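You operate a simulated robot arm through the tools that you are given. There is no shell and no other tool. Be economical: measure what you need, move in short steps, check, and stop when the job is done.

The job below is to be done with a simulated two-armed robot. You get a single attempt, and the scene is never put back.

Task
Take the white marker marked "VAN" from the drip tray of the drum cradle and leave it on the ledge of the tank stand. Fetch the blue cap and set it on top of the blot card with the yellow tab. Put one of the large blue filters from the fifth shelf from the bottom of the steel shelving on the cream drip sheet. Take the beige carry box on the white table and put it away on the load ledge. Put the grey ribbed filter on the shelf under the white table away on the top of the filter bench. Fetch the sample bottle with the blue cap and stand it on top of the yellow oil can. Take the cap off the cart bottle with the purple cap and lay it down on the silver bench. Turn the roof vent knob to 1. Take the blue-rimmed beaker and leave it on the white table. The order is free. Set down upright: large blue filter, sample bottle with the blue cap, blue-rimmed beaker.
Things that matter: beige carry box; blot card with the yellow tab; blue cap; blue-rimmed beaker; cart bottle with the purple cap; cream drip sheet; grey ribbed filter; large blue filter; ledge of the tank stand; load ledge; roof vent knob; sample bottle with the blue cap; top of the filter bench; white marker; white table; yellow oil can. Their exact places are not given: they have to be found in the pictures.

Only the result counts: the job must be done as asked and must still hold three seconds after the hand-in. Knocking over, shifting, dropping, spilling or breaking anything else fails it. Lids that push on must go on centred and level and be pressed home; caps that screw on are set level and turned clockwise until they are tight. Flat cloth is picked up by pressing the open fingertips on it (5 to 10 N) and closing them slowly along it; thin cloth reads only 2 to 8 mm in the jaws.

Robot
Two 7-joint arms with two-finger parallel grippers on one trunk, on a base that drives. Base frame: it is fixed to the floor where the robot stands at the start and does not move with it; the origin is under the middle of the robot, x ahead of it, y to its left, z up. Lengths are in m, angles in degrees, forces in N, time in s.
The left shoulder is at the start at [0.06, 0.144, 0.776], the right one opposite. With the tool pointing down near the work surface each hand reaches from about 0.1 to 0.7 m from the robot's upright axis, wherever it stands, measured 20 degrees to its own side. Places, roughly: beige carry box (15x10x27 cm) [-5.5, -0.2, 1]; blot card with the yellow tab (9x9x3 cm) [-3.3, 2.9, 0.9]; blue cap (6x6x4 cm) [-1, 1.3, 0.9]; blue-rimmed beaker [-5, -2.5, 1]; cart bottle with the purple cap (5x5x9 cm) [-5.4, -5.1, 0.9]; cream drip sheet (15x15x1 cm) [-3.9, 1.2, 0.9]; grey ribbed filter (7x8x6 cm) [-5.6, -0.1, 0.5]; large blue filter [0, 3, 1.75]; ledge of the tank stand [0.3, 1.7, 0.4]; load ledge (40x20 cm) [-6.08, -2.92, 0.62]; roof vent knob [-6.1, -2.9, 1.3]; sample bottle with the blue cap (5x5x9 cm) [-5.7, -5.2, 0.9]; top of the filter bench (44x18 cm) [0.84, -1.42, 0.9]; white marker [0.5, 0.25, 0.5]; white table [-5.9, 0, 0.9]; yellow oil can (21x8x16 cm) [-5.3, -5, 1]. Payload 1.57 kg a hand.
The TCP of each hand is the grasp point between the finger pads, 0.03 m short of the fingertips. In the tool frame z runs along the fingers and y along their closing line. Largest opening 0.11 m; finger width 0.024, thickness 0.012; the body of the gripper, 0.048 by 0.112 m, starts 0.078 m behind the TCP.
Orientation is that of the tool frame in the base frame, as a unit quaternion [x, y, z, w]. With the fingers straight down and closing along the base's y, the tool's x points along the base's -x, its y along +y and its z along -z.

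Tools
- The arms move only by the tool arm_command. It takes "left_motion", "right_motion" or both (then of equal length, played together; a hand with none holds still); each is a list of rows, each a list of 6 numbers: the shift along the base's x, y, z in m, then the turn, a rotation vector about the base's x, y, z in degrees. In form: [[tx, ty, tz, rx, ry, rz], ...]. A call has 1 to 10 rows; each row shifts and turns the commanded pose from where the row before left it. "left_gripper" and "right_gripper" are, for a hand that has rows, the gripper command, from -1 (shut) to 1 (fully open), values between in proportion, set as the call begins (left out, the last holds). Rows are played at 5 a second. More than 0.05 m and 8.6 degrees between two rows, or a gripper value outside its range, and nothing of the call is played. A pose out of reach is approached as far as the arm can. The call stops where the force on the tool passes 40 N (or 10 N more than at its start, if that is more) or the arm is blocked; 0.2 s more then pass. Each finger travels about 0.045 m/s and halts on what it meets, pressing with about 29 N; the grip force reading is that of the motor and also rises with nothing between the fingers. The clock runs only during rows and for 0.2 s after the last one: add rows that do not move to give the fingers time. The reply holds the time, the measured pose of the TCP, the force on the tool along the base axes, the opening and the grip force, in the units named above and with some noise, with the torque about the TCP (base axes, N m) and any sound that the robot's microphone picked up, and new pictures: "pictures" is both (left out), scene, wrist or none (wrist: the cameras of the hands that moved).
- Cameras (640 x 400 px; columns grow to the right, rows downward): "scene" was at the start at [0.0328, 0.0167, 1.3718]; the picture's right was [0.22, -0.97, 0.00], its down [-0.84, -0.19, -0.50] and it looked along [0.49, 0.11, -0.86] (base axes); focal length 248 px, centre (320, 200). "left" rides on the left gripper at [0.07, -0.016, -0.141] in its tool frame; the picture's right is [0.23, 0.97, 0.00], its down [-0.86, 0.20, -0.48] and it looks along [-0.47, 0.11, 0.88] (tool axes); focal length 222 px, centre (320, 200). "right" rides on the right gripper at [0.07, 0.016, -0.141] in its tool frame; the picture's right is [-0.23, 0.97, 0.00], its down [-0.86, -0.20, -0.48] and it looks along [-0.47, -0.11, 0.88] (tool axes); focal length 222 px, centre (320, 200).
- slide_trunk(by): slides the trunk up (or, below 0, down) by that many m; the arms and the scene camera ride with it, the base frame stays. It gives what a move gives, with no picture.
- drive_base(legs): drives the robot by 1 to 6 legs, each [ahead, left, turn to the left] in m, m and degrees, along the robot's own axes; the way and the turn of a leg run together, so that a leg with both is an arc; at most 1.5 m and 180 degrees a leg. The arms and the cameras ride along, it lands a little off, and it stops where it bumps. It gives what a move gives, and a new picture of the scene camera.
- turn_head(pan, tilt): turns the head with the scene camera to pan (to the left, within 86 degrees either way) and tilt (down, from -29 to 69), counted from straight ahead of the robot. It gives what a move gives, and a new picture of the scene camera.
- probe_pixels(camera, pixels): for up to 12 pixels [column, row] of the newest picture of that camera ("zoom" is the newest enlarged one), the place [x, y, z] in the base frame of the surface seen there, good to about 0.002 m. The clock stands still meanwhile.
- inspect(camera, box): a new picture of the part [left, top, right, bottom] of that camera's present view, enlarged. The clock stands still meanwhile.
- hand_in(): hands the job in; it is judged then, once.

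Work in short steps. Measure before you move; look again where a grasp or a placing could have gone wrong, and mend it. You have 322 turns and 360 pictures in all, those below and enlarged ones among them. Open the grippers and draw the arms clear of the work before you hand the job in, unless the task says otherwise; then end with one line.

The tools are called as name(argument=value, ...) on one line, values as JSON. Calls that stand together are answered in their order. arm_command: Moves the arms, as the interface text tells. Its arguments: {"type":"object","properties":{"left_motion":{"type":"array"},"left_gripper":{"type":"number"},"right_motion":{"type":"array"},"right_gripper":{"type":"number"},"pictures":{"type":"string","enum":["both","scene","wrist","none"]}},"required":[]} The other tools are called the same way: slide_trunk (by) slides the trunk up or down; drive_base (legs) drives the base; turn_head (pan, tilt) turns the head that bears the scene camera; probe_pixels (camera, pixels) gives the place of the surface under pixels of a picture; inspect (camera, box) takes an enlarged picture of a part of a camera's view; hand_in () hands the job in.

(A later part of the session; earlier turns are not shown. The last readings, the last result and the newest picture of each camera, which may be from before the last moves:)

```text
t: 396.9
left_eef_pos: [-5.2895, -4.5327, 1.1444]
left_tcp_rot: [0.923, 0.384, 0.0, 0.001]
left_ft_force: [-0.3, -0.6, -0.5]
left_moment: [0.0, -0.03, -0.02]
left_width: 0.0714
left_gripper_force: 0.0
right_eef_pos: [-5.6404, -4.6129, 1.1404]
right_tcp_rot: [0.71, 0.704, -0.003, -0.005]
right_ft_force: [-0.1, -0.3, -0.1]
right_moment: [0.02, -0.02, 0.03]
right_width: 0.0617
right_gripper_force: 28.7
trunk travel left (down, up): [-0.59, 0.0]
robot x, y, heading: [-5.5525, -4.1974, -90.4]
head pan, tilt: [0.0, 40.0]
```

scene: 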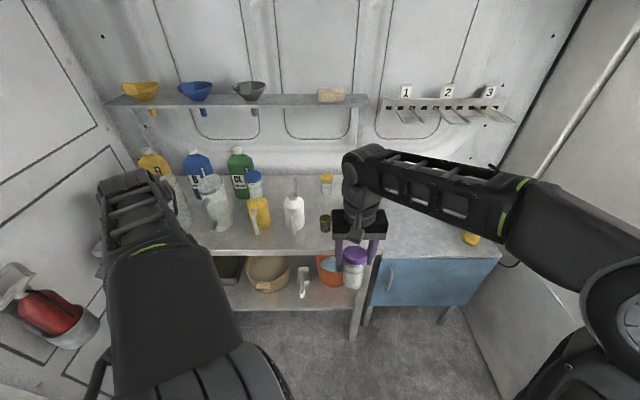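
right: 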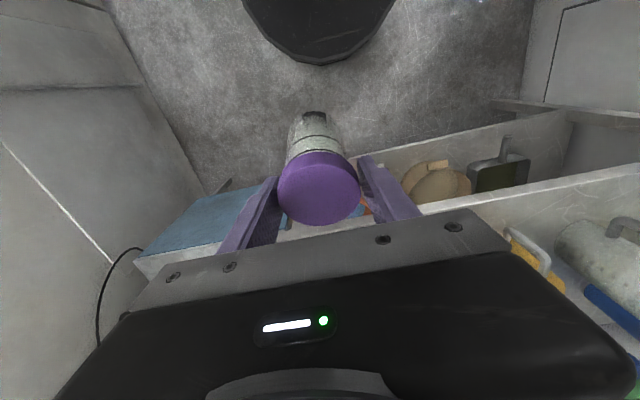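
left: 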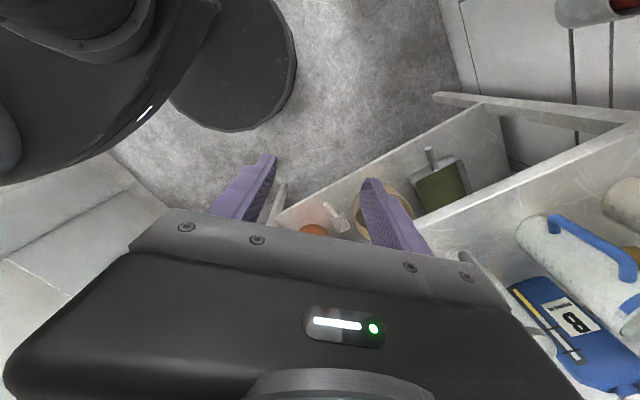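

The bottle tilted with the hand, so I tilt the right hand back (bottle upright), and let the left come from the side: yaw to point −x, then tilt 34°.

arm_command(right_motion=[[0, 0, 0, -7.5, 0, 0], [0, 0, 0, -7.5, 0, 0], [0, 0, 0, 0, 0, 0], [0, 0, 0, 0, 0, 0], [0, 0, 0, 0, 0, 0], [0, 0, 0, 0, 0, 0], [0, 0, 0, 0, 0, 0], [0, 0, 0, 0, 0, 0], [0, 0, 0, 0, 0, 0], [0, 0, 0, 0, 0, 0]], left_motion=[[0, 0, 0, 0, 0, -7.5], [0, 0, 0, 0, 0, -7.5], [0, 0, 0, 0, 0, -7.5], [0, 0, 0, 0, 0, -7.5], [0, 0, 0, 0, 0, -7.5], [0, 0, 0, 0, 0, -7.5], [0, 0, 0, 0, 8.5, 0], [0, 0, 0, 0, 8.5, 0], [0, 0, 0, 0, 8.5, 0], [0, 0, 0, 0, 8.5, 0]])

```text
t: 399.1
left_eef_pos: [-5.2937, -4.5342, 1.1359]
left_tcp_rot: [0.956, 0.003, -0.293, 0.001]
left_ft_force: [-0.5, -0.1, -0.3]
left_moment: [-0.03, 0.03, 0.02]
left_width: 0.0713
left_gripper_force: 0.0
left hand out of reach, approached as far as the arm can: row 10
right_eef_pos: [-5.6388, -4.6134, 1.1404]
right_tcp_rot: [0.705, 0.698, -0.094, 0.086]
right_ft_force: [0.7, 0.5, 0.0]
right_moment: [0.03, 0.0, 0.01]
right_width: 0.0614
right_gripper_force: 28.8
trunk travel left (down, up): [-0.59, 0.0]
robot x, y, heading: [-5.5548, -4.1924, -90.7]
head pan, tilt: [0.0, 40.0]
```

scene: 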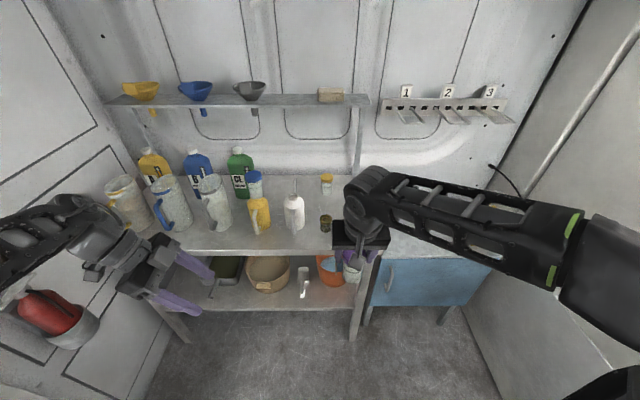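
right: 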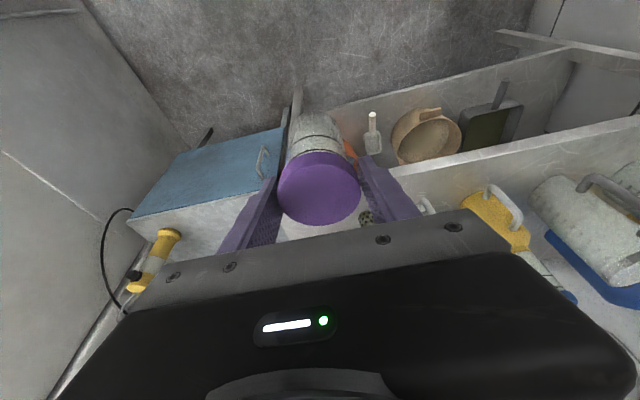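
left: 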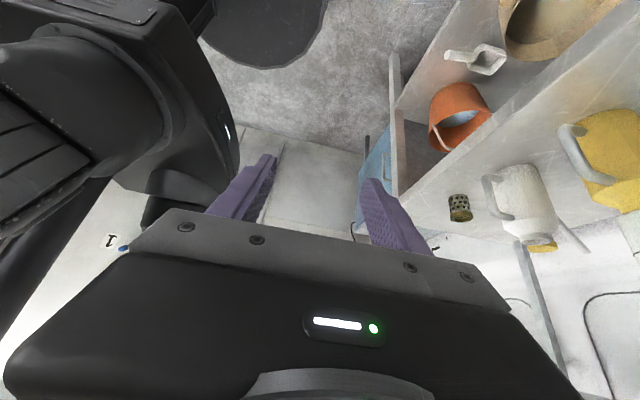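

Left pose is fine. The right fingers must be turned so they don't clash with the left palm: I rotate the right hand +88° about vertical (bottle turns along).

arm_command(right_motion=[[0, 0, 0, 0, 0, 8], [0, 0, 0, 0, 0, 8], [0, 0, 0, 0, 0, 8], [0, 0, 0, 0, 0, 8], [0, 0, 0, 0, 0, 8], [0, 0, 0, 0, 0, 8], [0, 0, 0, 0, 0, 8], [0, 0, 0, 0, 0, 8], [0, 0, 0, 0, 0, 8], [0, 0, 0, 0, 0, 8]], pictures="scene")

```text
t: 401.4
left_eef_pos: [-5.2945, -4.5335, 1.1372]
left_tcp_rot: [0.956, 0.003, -0.292, 0.001]
left_ft_force: [0.1, 0.7, -0.2]
left_moment: [0.04, 0.01, 0.06]
left_width: 0.0717
left_gripper_force: 0.1
right_eef_pos: [-5.6379, -4.6122, 1.141]
right_tcp_rot: [0.09, 0.988, -0.015, 0.128]
right_ft_force: [-0.7, -0.5, -0.7]
right_moment: [0.01, -0.01, 0.0]
right_width: 0.061
right_gripper_force: 29.0
trunk travel left (down, up): [-0.59, 0.0]
robot x, y, heading: [-5.5565, -4.1966, -90.6]
head pan, tilt: [0.0, 40.0]
```

scene: 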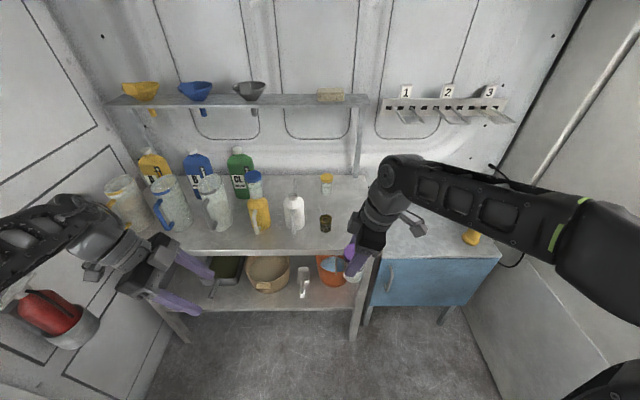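

Good — now the right hand leans away from the left. I bring the left hand toward the bottle's lower body, stopping short.

arm_command(left_motion=[[0, -0.03, -0.03, 0, 0, 0], [0, -0.03, -0.03, 0, 0, 0], [-0.04, -0.019, -0.015, 0, 0, 0], [-0.045, 0, 0, 0, 0, 0], [-0.045, 0, 0, 0, 0, 0], [-0.045, 0, 0, 0, 0, 0], [-0.045, 0, 0, 0, 0, 0], [-0.03, 0, 0, 0, 0, 0], [0, 0, 0, 0, 0, 0]])

```text
t: 403.4
left_eef_pos: [-5.5466, -4.6132, 1.0607]
left_tcp_rot: [0.956, 0.004, -0.292, 0.0]
left_ft_force: [-0.4, 0.3, -0.5]
left_moment: [-0.03, 0.01, -0.02]
left_width: 0.0715
left_gripper_force: 0.0
left hand out of reach, approached as far as the arm can: row 2
right_eef_pos: [-5.638, -4.6125, 1.1405]
right_tcp_rot: [0.091, 0.988, -0.015, 0.127]
right_ft_force: [0.3, -0.5, -0.8]
right_moment: [0.0, 0.0, -0.01]
right_width: 0.0609
right_gripper_force: 28.8
trunk travel left (down, up): [-0.59, 0.0]
robot x, y, heading: [-5.5548, -4.1975, -90.4]
head pan, tilt: [0.0, 40.0]
```

scene: 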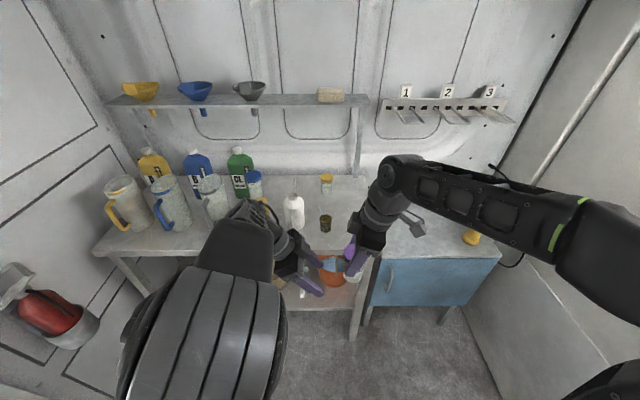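
left: 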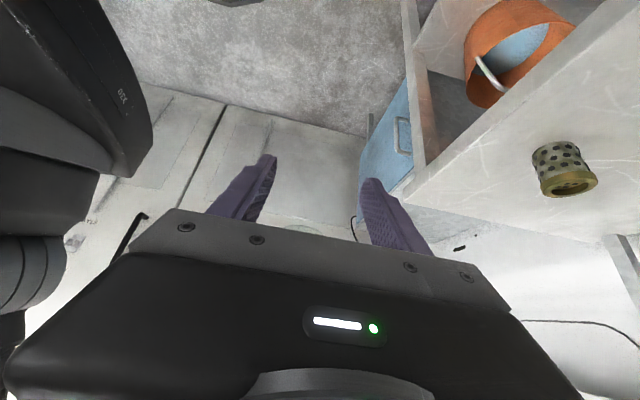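

I zoom to verify the bottle relative to the left fingers.

inspect(camera="scene", box=[270, 200, 430, 320])

arm_command(right_motion=[[0, 0, 0, 0, 0, 0]], pictures="wrist")

```text
3.33 times, centred on (350, 260) of scene
```

zoom: 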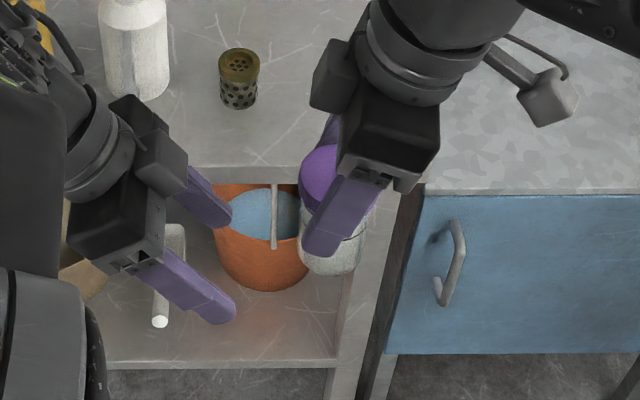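

```text
t: 403.8
left_eef_pos: [-5.5453, -4.6128, 1.0613]
left_tcp_rot: [0.956, 0.003, -0.293, -0.001]
left_ft_force: [0.1, 0.0, -0.5]
left_moment: [0.0, -0.01, 0.04]
left_width: 0.0714
left_gripper_force: 0.1
right_eef_pos: [-5.6381, -4.6133, 1.141]
right_tcp_rot: [0.093, 0.988, -0.015, 0.126]
right_ft_force: [-0.8, -0.1, -0.3]
right_moment: [0.03, -0.03, 0.0]
right_width: 0.0609
right_gripper_force: 29.2
trunk travel left (down, up): [-0.59, 0.0]
robot x, y, heading: [-5.5563, -4.1947, -90.3]
head pan, tilt: [0.0, 40.0]
```

right: 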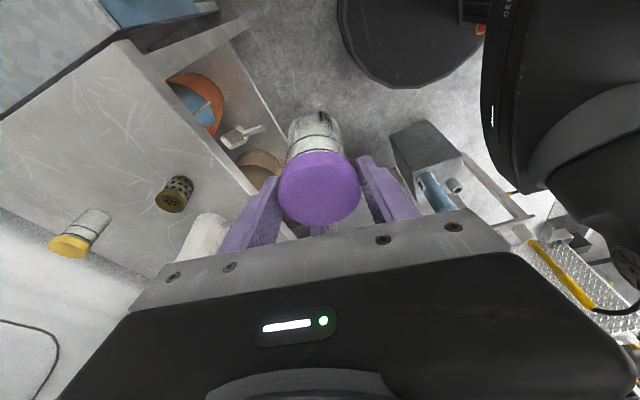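

I probe the bottle's body and the left fingertips.

probe_pixels(camera="zoom", pixels=[[330, 262], [350, 265], [335, 270], [320, 180], [345, 255], [215, 210], [225, 310], [325, 235]])

probe_pixels(camera="right", pixels=[[320, 185], [318, 130], [310, 120], [335, 120], [318, 145], [285, 190], [358, 185]])

```text
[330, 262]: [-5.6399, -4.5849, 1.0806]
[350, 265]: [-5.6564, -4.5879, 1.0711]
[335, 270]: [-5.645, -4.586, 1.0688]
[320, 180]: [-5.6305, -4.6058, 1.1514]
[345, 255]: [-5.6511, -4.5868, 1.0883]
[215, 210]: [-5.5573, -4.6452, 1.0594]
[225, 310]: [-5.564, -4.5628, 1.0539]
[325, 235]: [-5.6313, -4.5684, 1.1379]
```

```text
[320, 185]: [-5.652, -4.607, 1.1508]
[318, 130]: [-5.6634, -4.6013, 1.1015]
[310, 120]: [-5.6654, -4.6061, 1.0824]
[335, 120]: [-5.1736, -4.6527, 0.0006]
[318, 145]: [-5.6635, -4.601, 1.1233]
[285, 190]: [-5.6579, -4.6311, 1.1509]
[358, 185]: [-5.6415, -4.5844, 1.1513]
```

Bottle axis (−5.642, −4.609). I slide the left fingers around it and close.

arm_command(left_motion=[[-0.035, 0.002, 0, 0, 0, 0], [-0.035, 0.002, 0, 0, 0, 0], [-0.034, 0, 0, 0, 0, 0], [0, 0, 0, 0, 0, 0]], pictures="none")

inspect(camera="scene", box=[290, 200, 430, 310])

```text
t: 404.8
left_eef_pos: [-5.6462, -4.608, 1.0632]
left_tcp_rot: [0.957, 0.005, -0.291, -0.001]
left_ft_force: [35.4, 7.5, 7.0]
left_moment: [-0.7, 2.61, 0.25]
left_width: 0.0716
left_gripper_force: 0.1
right_eef_pos: [-5.6409, -4.6133, 1.1399]
right_tcp_rot: [0.094, 0.988, -0.016, 0.123]
right_ft_force: [-34.4, -6.2, -7.9]
right_moment: [0.15, 0.03, -0.03]
right_width: 0.0561
right_gripper_force: 28.2
trunk travel left (down, up): [-0.59, 0.0]
robot x, y, heading: [-5.5544, -4.1952, -90.7]
head pan, tilt: [0.0, 40.0]
```

```text
3.64 times, centred on (360, 255) of scene
```

zoom: 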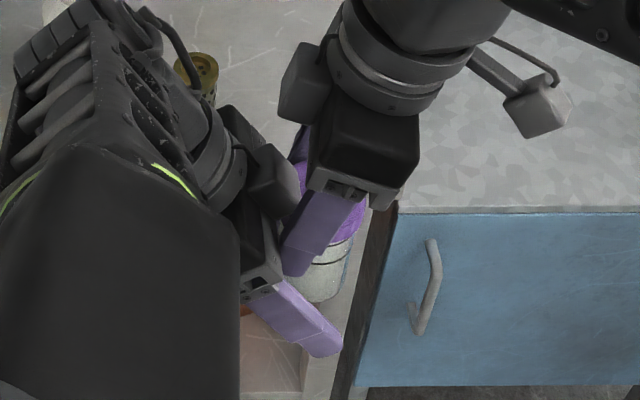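

Contact force 35 N between the hands; I back the left off 1 cm and re-read.

arm_command(left_motion=[[0.006, 0, 0, 0, 0, 0], [0.006, 0, 0, 0, 0, 0], [0, 0, 0, 0, 0, 0]], pictures="both")

inspect(camera="scene", box=[300, 210, 400, 300])

```text
t: 405.6
left_eef_pos: [-5.6389, -4.6086, 1.064]
left_tcp_rot: [0.956, 0.002, -0.293, -0.001]
left_ft_force: [1.2, 4.6, 10.1]
left_moment: [-0.31, -0.13, 0.06]
left_width: 0.0715
left_gripper_force: 0.0
right_eef_pos: [-5.6364, -4.612, 1.1414]
right_tcp_rot: [0.091, 0.987, -0.015, 0.128]
right_ft_force: [-1.5, -2.8, -11.2]
right_moment: [0.08, 0.19, -0.03]
right_width: 0.0556
right_gripper_force: 29.2
trunk travel left (down, up): [-0.59, 0.0]
robot x, y, heading: [-5.557, -4.1933, -90.6]
head pan, tilt: [0.0, 40.0]
```

scene: 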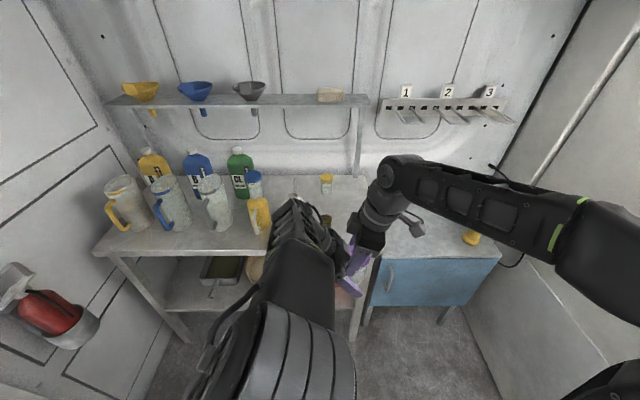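
left: 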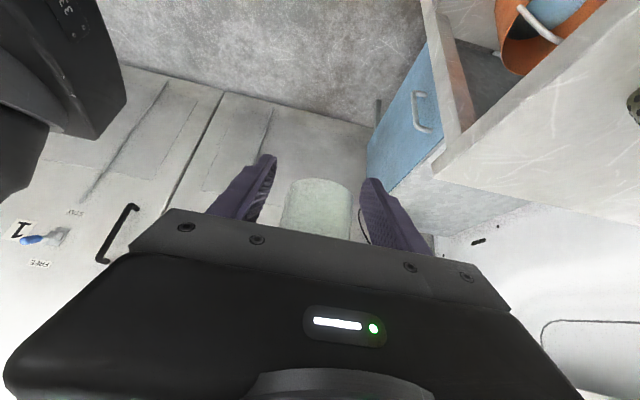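

```text
4.44 times, centred on (350, 255) of scene
```

zoom: 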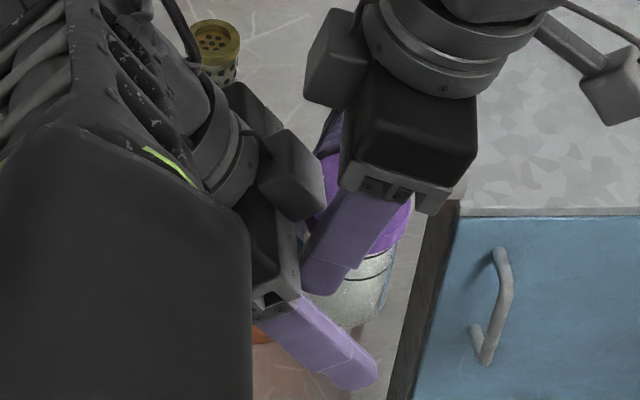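

The bottle is between the left fingers. I back another 8 mm and close the left hand on it.

arm_command(left_motion=[[0.006, 0, -0.003, 0, 0, 0], [0.003, 0, -0.002, 0, 0, 0], [0, 0, 0, 0, 0, 0]], pictures="none")

arm_command(left_motion=[[0, 0, 0, 0, 0, 0], [0, 0, 0, 0, 0, 0], [0, 0, 0, 0, 0, 0], [0, 0, 0, 0, 0, 0]], left_gripper=-1, pictures="wrist")

```text
t: 406.4
left_eef_pos: [-5.627, -4.6078, 1.0579]
left_tcp_rot: [0.956, 0.003, -0.293, 0.0]
left_ft_force: [-0.3, -0.3, 0.2]
left_moment: [0.0, 0.0, 0.03]
left_width: 0.0713
left_gripper_force: 0.1
right_eef_pos: [-5.6376, -4.6125, 1.1417]
right_tcp_rot: [0.092, 0.987, -0.017, 0.127]
right_ft_force: [0.9, 0.3, -1.7]
right_moment: [0.03, 0.0, -0.04]
right_width: 0.0558
right_gripper_force: 28.8
trunk travel left (down, up): [-0.59, 0.0]
robot x, y, heading: [-5.5552, -4.1933, -90.5]
head pan, tilt: [0.0, 40.0]
```

```text
t: 407.4
left_eef_pos: [-5.6275, -4.6082, 1.0586]
left_tcp_rot: [0.956, 0.004, -0.292, -0.001]
left_ft_force: [9.4, -2.1, -6.0]
left_moment: [0.04, 0.01, 0.02]
left_width: 0.0002
left_gripper_force: 9.6
right_eef_pos: [-5.6399, -4.6125, 1.1417]
right_tcp_rot: [0.092, 0.987, -0.017, 0.127]
right_ft_force: [-8.7, 2.4, 5.5]
right_moment: [0.15, 0.66, 0.06]
right_width: 0.0557
right_gripper_force: 28.9
trunk travel left (down, up): [-0.59, 0.0]
robot x, y, heading: [-5.555, -4.1947, -90.6]
head pan, tilt: [0.0, 40.0]
```

left: 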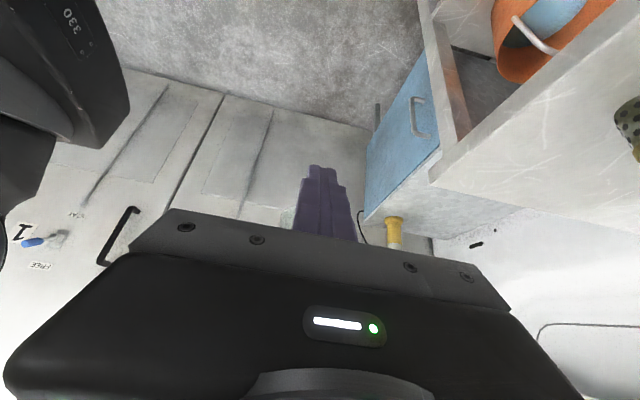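

The left closed empty. I reopen and look at where the bottle is.

arm_command(left_motion=[[0, 0, 0, 0, 0, 0], [0, 0, 0, 0, 0, 0], [0, 0, 0, 0, 0, 0], [0, 0, 0, 0, 0, 0], [0, 0, 0, 0, 0, 0]], left_gripper=0.4)

arm_command(right_motion=[[0, 0, 0, 0, 0, 0]], pictures="wrist")

inspect(camera="scene", box=[290, 200, 420, 310])

```text
t: 408.6
left_eef_pos: [-5.6282, -4.6086, 1.0592]
left_tcp_rot: [0.956, 0.004, -0.292, 0.0]
left_ft_force: [0.1, 0.9, -0.5]
left_moment: [-0.01, -0.04, -0.01]
left_width: 0.077
left_gripper_force: 0.1
right_eef_pos: [-5.6386, -4.6117, 1.141]
right_tcp_rot: [0.091, 0.988, -0.015, 0.127]
right_ft_force: [0.8, 0.7, -0.5]
right_moment: [-0.01, -0.02, 0.0]
right_width: 0.0562
right_gripper_force: 29.4
trunk travel left (down, up): [-0.59, 0.0]
robot x, y, heading: [-5.5557, -4.1967, -90.5]
head pan, tilt: [0.0, 40.0]
```

scene: 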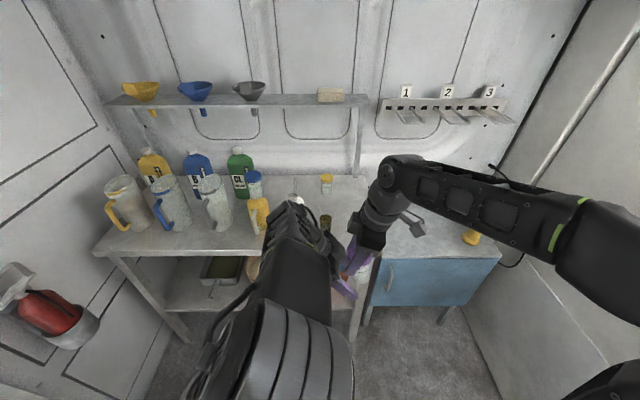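
left: 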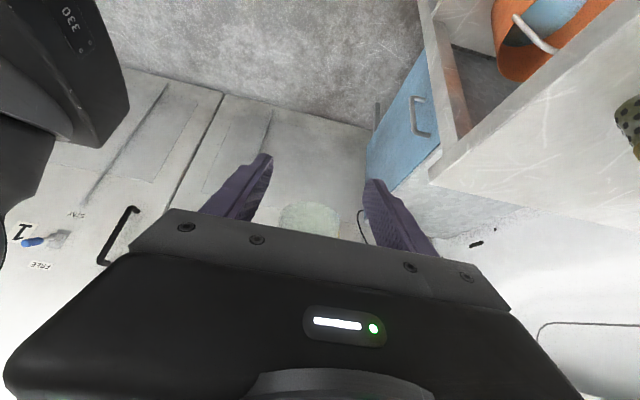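

```text
t: 408.9
left_eef_pos: [-5.6284, -4.6093, 1.0579]
left_tcp_rot: [0.956, 0.003, -0.292, -0.001]
left_ft_force: [-0.5, -0.6, 0.4]
left_moment: [0.01, 0.0, -0.01]
left_width: 0.0773
left_gripper_force: 0.1
right_eef_pos: [-5.6375, -4.6113, 1.1407]
right_tcp_rot: [0.093, 0.987, -0.016, 0.127]
right_ft_force: [0.3, 0.2, -0.6]
right_moment: [-0.02, -0.05, -0.02]
right_width: 0.0557
right_gripper_force: 29.2
trunk travel left (down, up): [-0.59, 0.0]
robot x, y, heading: [-5.5562, -4.1924, -90.5]
head pan, tilt: [0.0, 40.0]
```

right: 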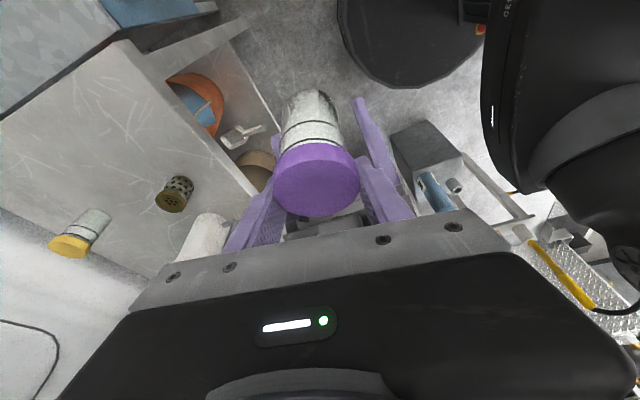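

```text
3.64 times, centred on (355, 255) of scene
```

zoom: 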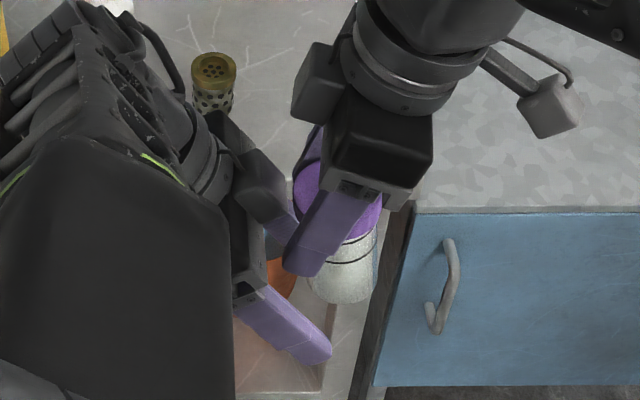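

The bottle stays in the right hand but got tilted. Plan: set it on the free right part of the bench, hold its body there with the left, and unscrew from above. I withdraw the left hand and measure the bottle's tilt.

arm_command(left_motion=[[0.045, 0, 0, 0, 0, 0], [0.045, 0, 0, 0, 0, 0], [0.045, 0, 0.02, 0, 0, 0], [0.045, 0.01, 0.02, 0, 0, 0], [0.045, 0.01, 0.02, 0, 0, 0], [0.045, 0.01, 0.01, 0, 0, 0], [0, 0, 0, 0, 0, 0]], pictures="scene")

inspect(camera="scene", box=[300, 200, 420, 310])

```text
refused: row 4 steps farther than a row can; nothing moved
```

```text
3.64 times, centred on (360, 255) of scene
```

zoom: 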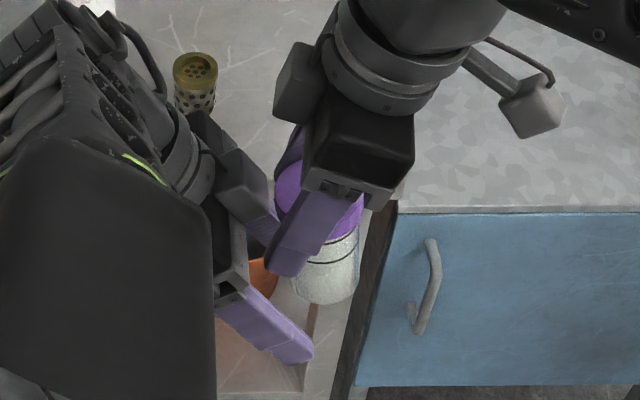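

arm_command(left_motion=[[0.045, 0, 0, 0, 0, 0], [0.045, 0, 0, 0, 0, 0], [0.04, 0, 0.02, 0, 0, 0], [0.04, 0.01, 0.02, 0, 0, 0], [0.04, 0.01, 0.02, 0, 0, 0], [0.04, 0.01, 0.01, 0, 0, 0], [0, 0, 0, 0, 0, 0]], pictures="none")

inspect(camera="scene", box=[300, 200, 420, 310])

probe_pixels(camera="zoom", pixels=[[300, 262], [358, 240], [330, 300], [303, 290], [352, 290], [330, 270], [290, 195], [335, 230]])

```text
t: 410.6
left_eef_pos: [-5.3796, -4.5806, 1.1265]
left_tcp_rot: [0.956, 0.003, -0.292, -0.002]
left_ft_force: [0.0, -0.2, 0.4]
left_moment: [-0.01, 0.01, 0.01]
left_width: 0.0772
left_gripper_force: 0.0
right_eef_pos: [-5.6394, -4.6142, 1.1413]
right_tcp_rot: [0.092, 0.987, -0.015, 0.127]
right_ft_force: [0.1, -0.8, 0.1]
right_moment: [0.01, -0.04, -0.03]
right_width: 0.0554
right_gripper_force: 29.5
trunk travel left (down, up): [-0.59, 0.0]
robot x, y, heading: [-5.5527, -4.1988, -90.6]
head pan, tilt: [0.0, 40.0]
```

```text
3.64 times, centred on (360, 255) of scene
```

zoom: 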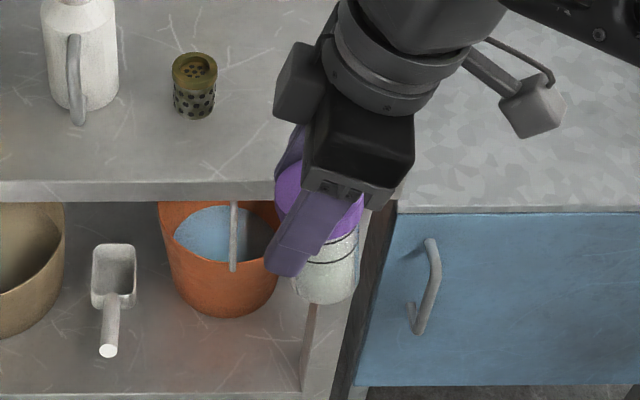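

```text
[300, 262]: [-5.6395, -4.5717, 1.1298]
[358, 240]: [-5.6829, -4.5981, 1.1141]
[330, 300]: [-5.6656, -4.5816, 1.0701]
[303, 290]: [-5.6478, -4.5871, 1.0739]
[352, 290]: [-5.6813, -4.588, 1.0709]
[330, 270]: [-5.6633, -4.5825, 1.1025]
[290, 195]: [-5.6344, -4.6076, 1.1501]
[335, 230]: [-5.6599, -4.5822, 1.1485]
```

The bottle is upright but displaced 25 mm in the grip: axis (−5.664, −4.606). I shift right, bring the right hand inward, then drive in over the bench's free right part.

drive_base(legs=[[0, -0.11, 0.5]])

arm_command(right_motion=[[0.025, 0, 0, 0, 0, 0], [0.025, 0, 0, 0, 0, 0], [0.02, 0, 0, 0, 0, 0], [0, 0, 0, 0, 0, 0]], pictures="none")

drive_base(legs=[[0.3, 0, 0]])

```text
t: 411.7
left_eef_pos: [-5.4858, -4.5773, 1.1261]
left_tcp_rot: [0.956, 0.008, -0.292, 0.001]
left_ft_force: [-0.3, 0.4, 0.0]
left_moment: [-0.02, -0.03, 0.01]
left_width: 0.0772
left_gripper_force: 0.1
right_eef_pos: [-5.7444, -4.6123, 1.1414]
right_tcp_rot: [0.088, 0.988, -0.015, 0.129]
right_ft_force: [-0.7, -0.1, -1.2]
right_moment: [0.02, -0.02, -0.01]
right_width: 0.0557
right_gripper_force: 29.2
trunk travel left (down, up): [-0.59, 0.0]
robot x, y, heading: [-5.663, -4.1944, -89.9]
head pan, tilt: [0.0, 40.0]
```

scene: 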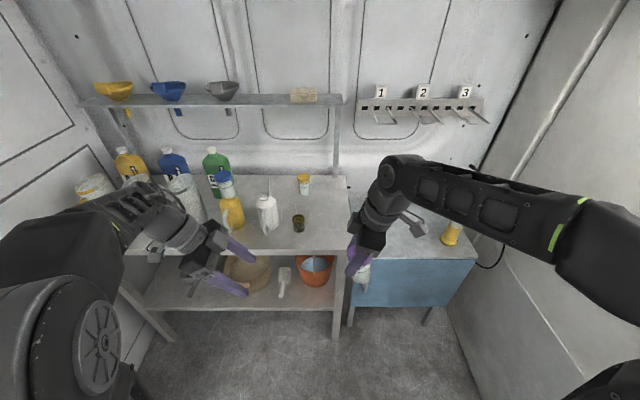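

```text
t: 412.7
left_eef_pos: [-5.484, -4.5786, 1.1266]
left_tcp_rot: [0.956, 0.008, -0.292, 0.0]
left_ft_force: [0.0, 0.2, 0.0]
left_moment: [0.0, 0.03, 0.0]
left_width: 0.0769
left_gripper_force: 0.0
right_eef_pos: [-5.6732, -4.6134, 1.1421]
right_tcp_rot: [0.088, 0.988, -0.015, 0.127]
right_ft_force: [0.2, 0.2, -0.7]
right_moment: [-0.01, -0.02, -0.01]
right_width: 0.0556
right_gripper_force: 28.9
trunk travel left (down, up): [-0.59, 0.0]
robot x, y, heading: [-5.6639, -4.1918, -90.1]
head pan, tilt: [0.0, 40.0]
```

```text
t: 414.8
left_eef_pos: [-5.4846, -4.8796, 1.1267]
left_tcp_rot: [0.956, 0.008, -0.293, 0.001]
left_ft_force: [0.1, -0.1, 0.2]
left_moment: [-0.02, -0.03, 0.0]
left_width: 0.0769
left_gripper_force: 0.1
right_eef_pos: [-5.6741, -4.916, 1.1414]
right_tcp_rot: [0.088, 0.988, -0.015, 0.127]
right_ft_force: [0.0, -0.7, -1.2]
right_moment: [0.04, -0.03, 0.0]
right_width: 0.0553
right_gripper_force: 29.4
trunk travel left (down, up): [-0.59, 0.0]
robot x, y, heading: [-5.665, -4.4929, -89.8]
head pan, tilt: [0.0, 40.0]
```

scene: 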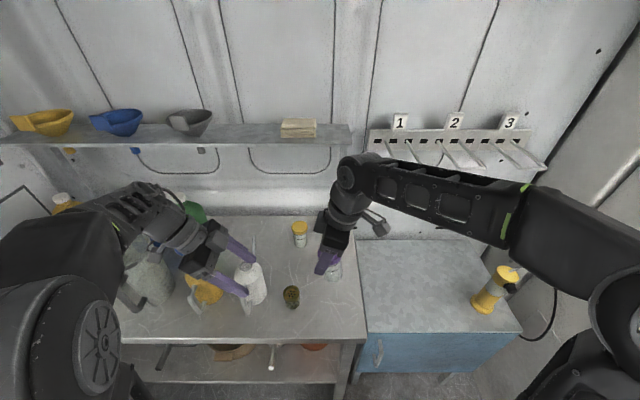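

Bottle hangs over (−5.70, −4.91). I lower it to just above the bench.

arm_command(right_motion=[[0, 0, -0.04, 0, 0, 0], [0, 0, -0.04, 0, 0, 0], [0, 0, -0.04, 0, 0, 0], [0, 0, -0.03, 0, 0, 0], [0, 0, 0, 0, 0, 0]], pictures="both")

inspect(camera="scene", box=[240, 200, 420, 330])

```text
t: 416.0
left_eef_pos: [-5.4846, -4.8795, 1.1274]
left_tcp_rot: [0.956, 0.007, -0.292, 0.0]
left_ft_force: [-1.1, 1.0, -0.1]
left_moment: [0.0, 0.04, -0.03]
left_width: 0.0768
left_gripper_force: 0.0
right_eef_pos: [-5.6745, -4.9093, 0.9907]
right_tcp_rot: [0.088, 0.988, -0.015, 0.126]
right_ft_force: [0.1, -0.1, -0.7]
right_moment: [0.0, 0.02, -0.02]
right_width: 0.0554
right_gripper_force: 29.1
trunk travel left (down, up): [-0.59, 0.0]
robot x, y, heading: [-5.6635, -4.493, -89.8]
head pan, tilt: [0.0, 40.0]
```

scene: 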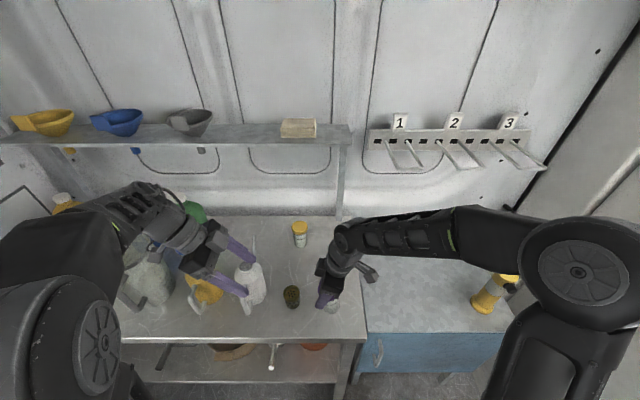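
right: 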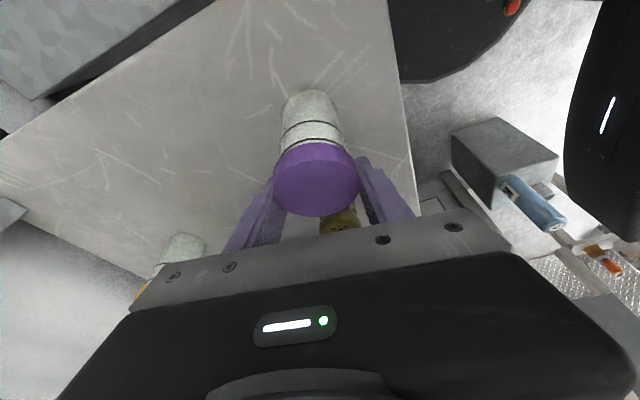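

```text
3.08 times, centred on (330, 265) of scene
```

zoom: 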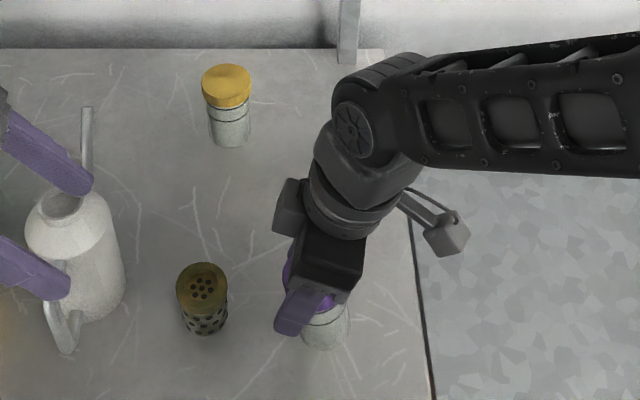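

I probe the cap top to know the remaining gap.

probe_pixels(camera="right", pixels=[[316, 190], [275, 185], [357, 182], [315, 212], [310, 95]])

arm_command(right_motion=[[0, 0, -0.002, 0, 0, 0], [0, 0, -0.002, 0, 0, 0], [0, 0, 0, 0, 0, 0]], pictures="none")

```text
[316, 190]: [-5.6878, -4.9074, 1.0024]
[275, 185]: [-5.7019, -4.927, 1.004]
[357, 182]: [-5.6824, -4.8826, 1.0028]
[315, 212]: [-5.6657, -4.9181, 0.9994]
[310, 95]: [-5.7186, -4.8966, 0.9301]
```

```text
t: 416.8
left_eef_pos: [-5.4842, -4.879, 1.1261]
left_tcp_rot: [0.956, 0.007, -0.293, 0.001]
left_ft_force: [0.1, 0.0, -0.2]
left_moment: [-0.01, 0.02, 0.01]
left_width: 0.077
left_gripper_force: 0.0
right_eef_pos: [-5.6728, -4.9115, 0.987]
right_tcp_rot: [0.088, 0.988, -0.015, 0.127]
right_ft_force: [1.0, -0.6, 0.1]
right_moment: [0.0, -0.05, 0.02]
right_width: 0.0554
right_gripper_force: 29.0
trunk travel left (down, up): [-0.59, 0.0]
robot x, y, heading: [-5.6613, -4.4945, -90.1]
head pan, tilt: [0.0, 40.0]
```

Bottom is ~7 mm above the bench; I continue down.

arm_command(right_motion=[[0, 0, -0.002, 0, 0, 0], [0, 0, -0.002, 0, 0, 0], [0, 0, -0.0015, 0, 0, 0], [0, 0, 0, 0, 0, 0]], pictures="none")

arm_command(right_motion=[[0, 0, -0.0015, 0, 0, 0], [0, 0, 0, 0, 0, 0]], pictures="none")

```text
t: 417.8
left_eef_pos: [-5.4853, -4.8797, 1.1265]
left_tcp_rot: [0.956, 0.007, -0.292, 0.001]
left_ft_force: [-0.7, -0.4, 0.2]
left_moment: [-0.02, 0.02, 0.0]
left_width: 0.077
left_gripper_force: 0.0
right_eef_pos: [-5.6736, -4.9125, 0.9817]
right_tcp_rot: [0.088, 0.988, -0.015, 0.127]
right_ft_force: [0.5, 0.1, -0.7]
right_moment: [0.02, 0.03, 0.02]
right_width: 0.0556
right_gripper_force: 29.0
trunk travel left (down, up): [-0.59, 0.0]
robot x, y, heading: [-5.6625, -4.4967, -90.1]
head pan, tilt: [0.0, 40.0]
```

```text
t: 418.4
left_eef_pos: [-5.4838, -4.8798, 1.1267]
left_tcp_rot: [0.957, 0.006, -0.291, 0.0]
left_ft_force: [0.6, -0.3, 0.7]
left_moment: [0.0, -0.01, 0.0]
left_width: 0.0768
left_gripper_force: 0.0
right_eef_pos: [-5.6741, -4.9143, 0.9818]
right_tcp_rot: [0.088, 0.988, -0.016, 0.127]
right_ft_force: [-0.4, -0.2, 2.6]
right_moment: [0.08, 0.02, 0.01]
right_width: 0.0557
right_gripper_force: 29.0
trunk travel left (down, up): [-0.59, 0.0]
robot x, y, heading: [-5.6641, -4.4933, -89.8]
head pan, tilt: [0.0, 40.0]
```

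Touchdown. I open the right hand and lift it clear.

arm_command(right_motion=[[0, 0, 0, 0, 0, 0], [0, 0, 0, 0, 0, 0], [0, 0, 0, 0, 0, 0], [0, 0, 0, 0, 0, 0], [0, 0, 0.02, 0, 0, 0], [0, 0, 0.03, 0, 0, 0], [0, 0, 0.04, 0, 0, 0], [0, 0, 0.04, 0, 0, 0]], right_gripper=0.6)

inspect(camera="scene", box=[240, 200, 420, 330])

```text
t: 420.2
left_eef_pos: [-5.4857, -4.8788, 1.1251]
left_tcp_rot: [0.956, 0.008, -0.292, 0.001]
left_ft_force: [0.9, -0.4, -0.3]
left_moment: [-0.01, 0.0, -0.01]
left_width: 0.0771
left_gripper_force: 0.0
right_eef_pos: [-5.6725, -4.9159, 1.1097]
right_tcp_rot: [0.089, 0.988, -0.015, 0.127]
right_ft_force: [0.4, 0.2, 0.0]
right_moment: [0.0, 0.0, -0.03]
right_width: 0.0878
right_gripper_force: 0.0
trunk travel left (down, up): [-0.59, 0.0]
robot x, y, heading: [-5.6647, -4.4974, -89.9]
head pan, tilt: [0.0, 40.0]
```

scene: 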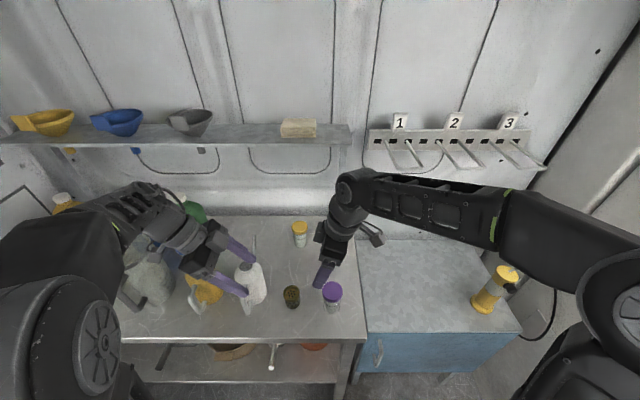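
right: 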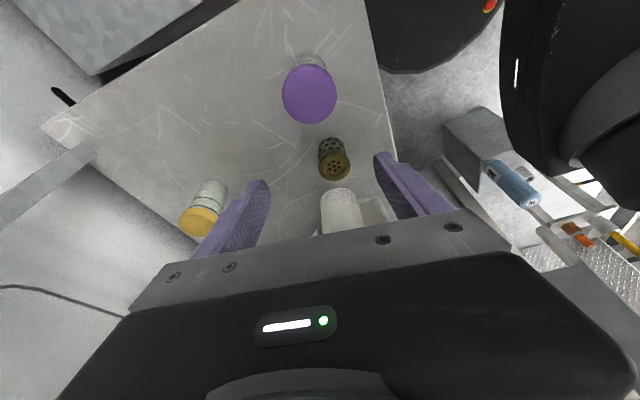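

```text
3.08 times, centred on (330, 265) of scene
```

zoom: 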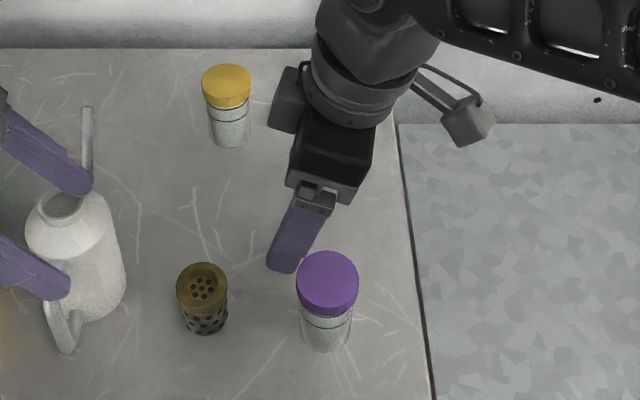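

The bottle stands upright. I measure it for the left-hand grasp.

probe_pixels(camera="right", pixels=[[310, 95], [283, 92], [337, 90], [310, 122], [308, 66], [333, 165]])

probe_pixels(camera="zoom", pixels=[[327, 285], [298, 285], [357, 285], [327, 255], [327, 345], [203, 285], [203, 320], [228, 290]])

```text
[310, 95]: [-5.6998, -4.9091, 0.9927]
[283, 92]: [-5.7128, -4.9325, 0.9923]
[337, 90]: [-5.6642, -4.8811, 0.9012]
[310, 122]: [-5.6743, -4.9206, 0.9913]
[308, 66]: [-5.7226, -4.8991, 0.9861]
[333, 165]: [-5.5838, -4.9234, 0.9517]
```

```text
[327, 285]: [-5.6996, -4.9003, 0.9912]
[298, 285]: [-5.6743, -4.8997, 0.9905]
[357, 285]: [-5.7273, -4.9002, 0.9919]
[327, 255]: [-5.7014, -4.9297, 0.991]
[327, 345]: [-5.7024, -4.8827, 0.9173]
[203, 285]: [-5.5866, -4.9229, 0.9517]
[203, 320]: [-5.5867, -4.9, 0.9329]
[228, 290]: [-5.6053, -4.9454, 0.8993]
```

Bottle centre (−5.7005, −4.907). I move the right hand up/west and bring the left to a pre-grasp above the basket.

arm_command(right_motion=[[-0.02, 0, 0.01, 0, 0, 0], [-0.02, 0, 0.01, 0, 0, 0], [-0.02, 0, 0.01, 0, 0, 0], [0, 0, 0, 0, 0, 0], [0, 0, 0, 0, 0, 0]], left_motion=[[-0.03, -0.01, -0.015, 0, 0, 0], [-0.03, -0.01, -0.015, 0, 0, 0], [-0.03, -0.008, -0.015, 0, 0, 0], [-0.031, 0, -0.019, 0, 0, 0], [0, 0, 0, 0, 0, 0]], left_gripper=0.4)

```text
t: 421.4
left_eef_pos: [-5.6073, -4.9074, 1.0624]
left_tcp_rot: [0.956, 0.008, -0.292, 0.001]
left_ft_force: [0.1, 0.3, 0.1]
left_moment: [0.0, 0.01, 0.01]
left_width: 0.0768
left_gripper_force: 0.1
right_eef_pos: [-5.7349, -4.9155, 1.1421]
right_tcp_rot: [0.087, 0.988, -0.014, 0.127]
right_ft_force: [0.6, 0.8, 0.1]
right_moment: [-0.05, 0.03, 0.0]
right_width: 0.088
right_gripper_force: 0.0
trunk travel left (down, up): [-0.59, 0.0]
robot x, y, heading: [-5.6612, -4.4936, -90.1]
head pan, tilt: [0.0, 40.0]
```

scene: 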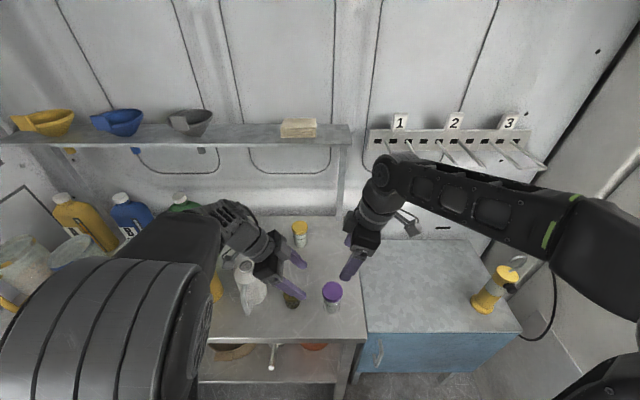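
right: 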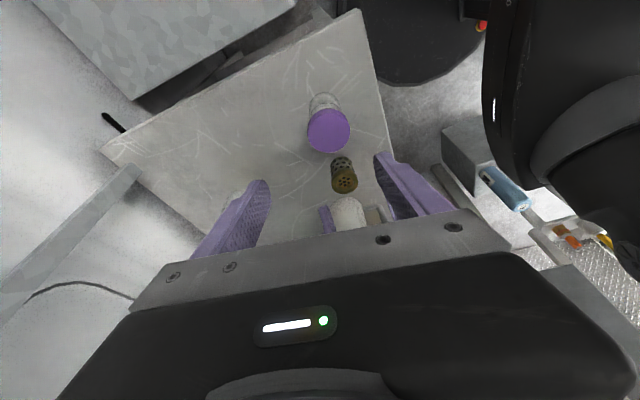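
left: 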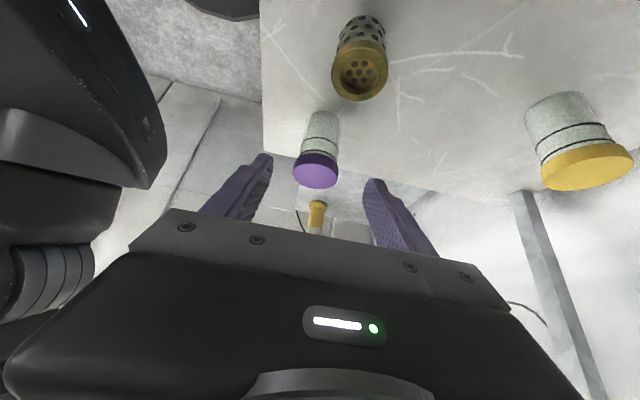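

Bottle lies centred ahead of the left fingers. I advance along the tool axis to the grasp pose.

arm_command(left_motion=[[-0.021, 0, -0.031, 0, 0, 0], [-0.021, 0, -0.031, 0, 0, 0], [-0.021, 0, -0.031, 0, 0, 0], [0, 0, 0, 0, 0, 0]], pictures="both")

```text
t: 422.4
left_eef_pos: [-5.6711, -4.903, 0.9715]
left_tcp_rot: [0.956, 0.007, -0.292, 0.001]
left_ft_force: [0.8, 0.6, 0.6]
left_moment: [-0.01, 0.02, -0.05]
left_width: 0.0769
left_gripper_force: 0.1
right_eef_pos: [-5.735, -4.9153, 1.1423]
right_tcp_rot: [0.088, 0.988, -0.014, 0.127]
right_ft_force: [0.6, 0.7, -0.1]
right_moment: [-0.01, 0.03, 0.01]
right_width: 0.088
right_gripper_force: 0.1
trunk travel left (down, up): [-0.59, 0.0]
robot x, y, heading: [-5.6618, -4.495, -90.0]
head pan, tilt: [0.0, 40.0]
```

scene: 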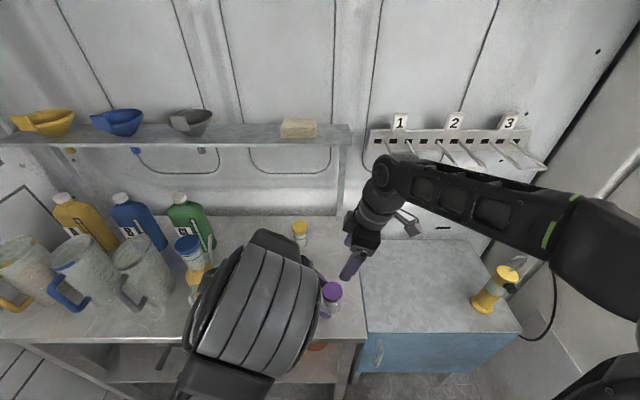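
left: 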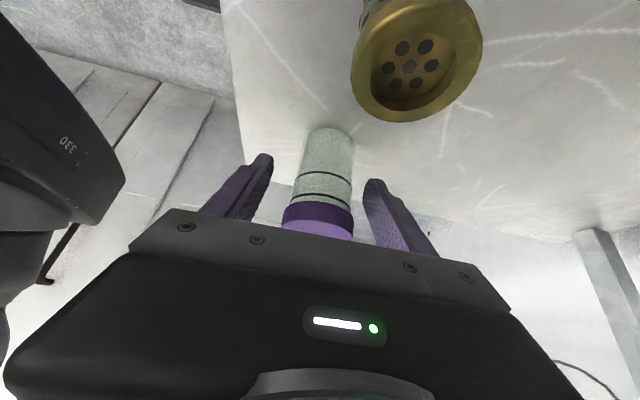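

Elbow re-posed without touching anything. I finish the approach.

arm_command(left_motion=[[-0.008, -0.001, -0.014, 0, 0, 0], [-0.007, -0.001, -0.012, 0, 0, 0], [-0.0045, 0, -0.008, 0, 0, 0], [0, 0, 0, 0, 0, 0]], pictures="wrist")

```text
t: 423.4
left_eef_pos: [-5.6886, -4.9079, 0.9357]
left_tcp_rot: [0.956, 0.007, -0.292, 0.001]
left_ft_force: [0.3, -0.2, -0.6]
left_moment: [0.01, 0.03, 0.02]
left_width: 0.0768
left_gripper_force: 0.2
right_eef_pos: [-5.7336, -4.9152, 1.1411]
right_tcp_rot: [0.087, 0.988, -0.014, 0.127]
right_ft_force: [-1.0, -0.1, -0.1]
right_moment: [0.03, -0.04, -0.01]
right_width: 0.088
right_gripper_force: 0.1
trunk travel left (down, up): [-0.59, 0.0]
robot x, y, heading: [-5.6631, -4.4951, -89.9]
head pan, tilt: [0.0, 40.0]
```

left: 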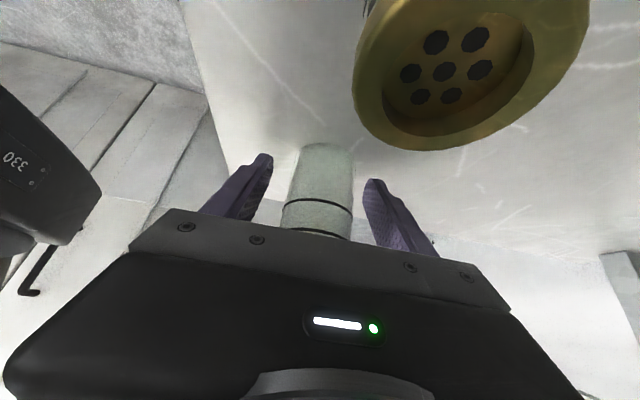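

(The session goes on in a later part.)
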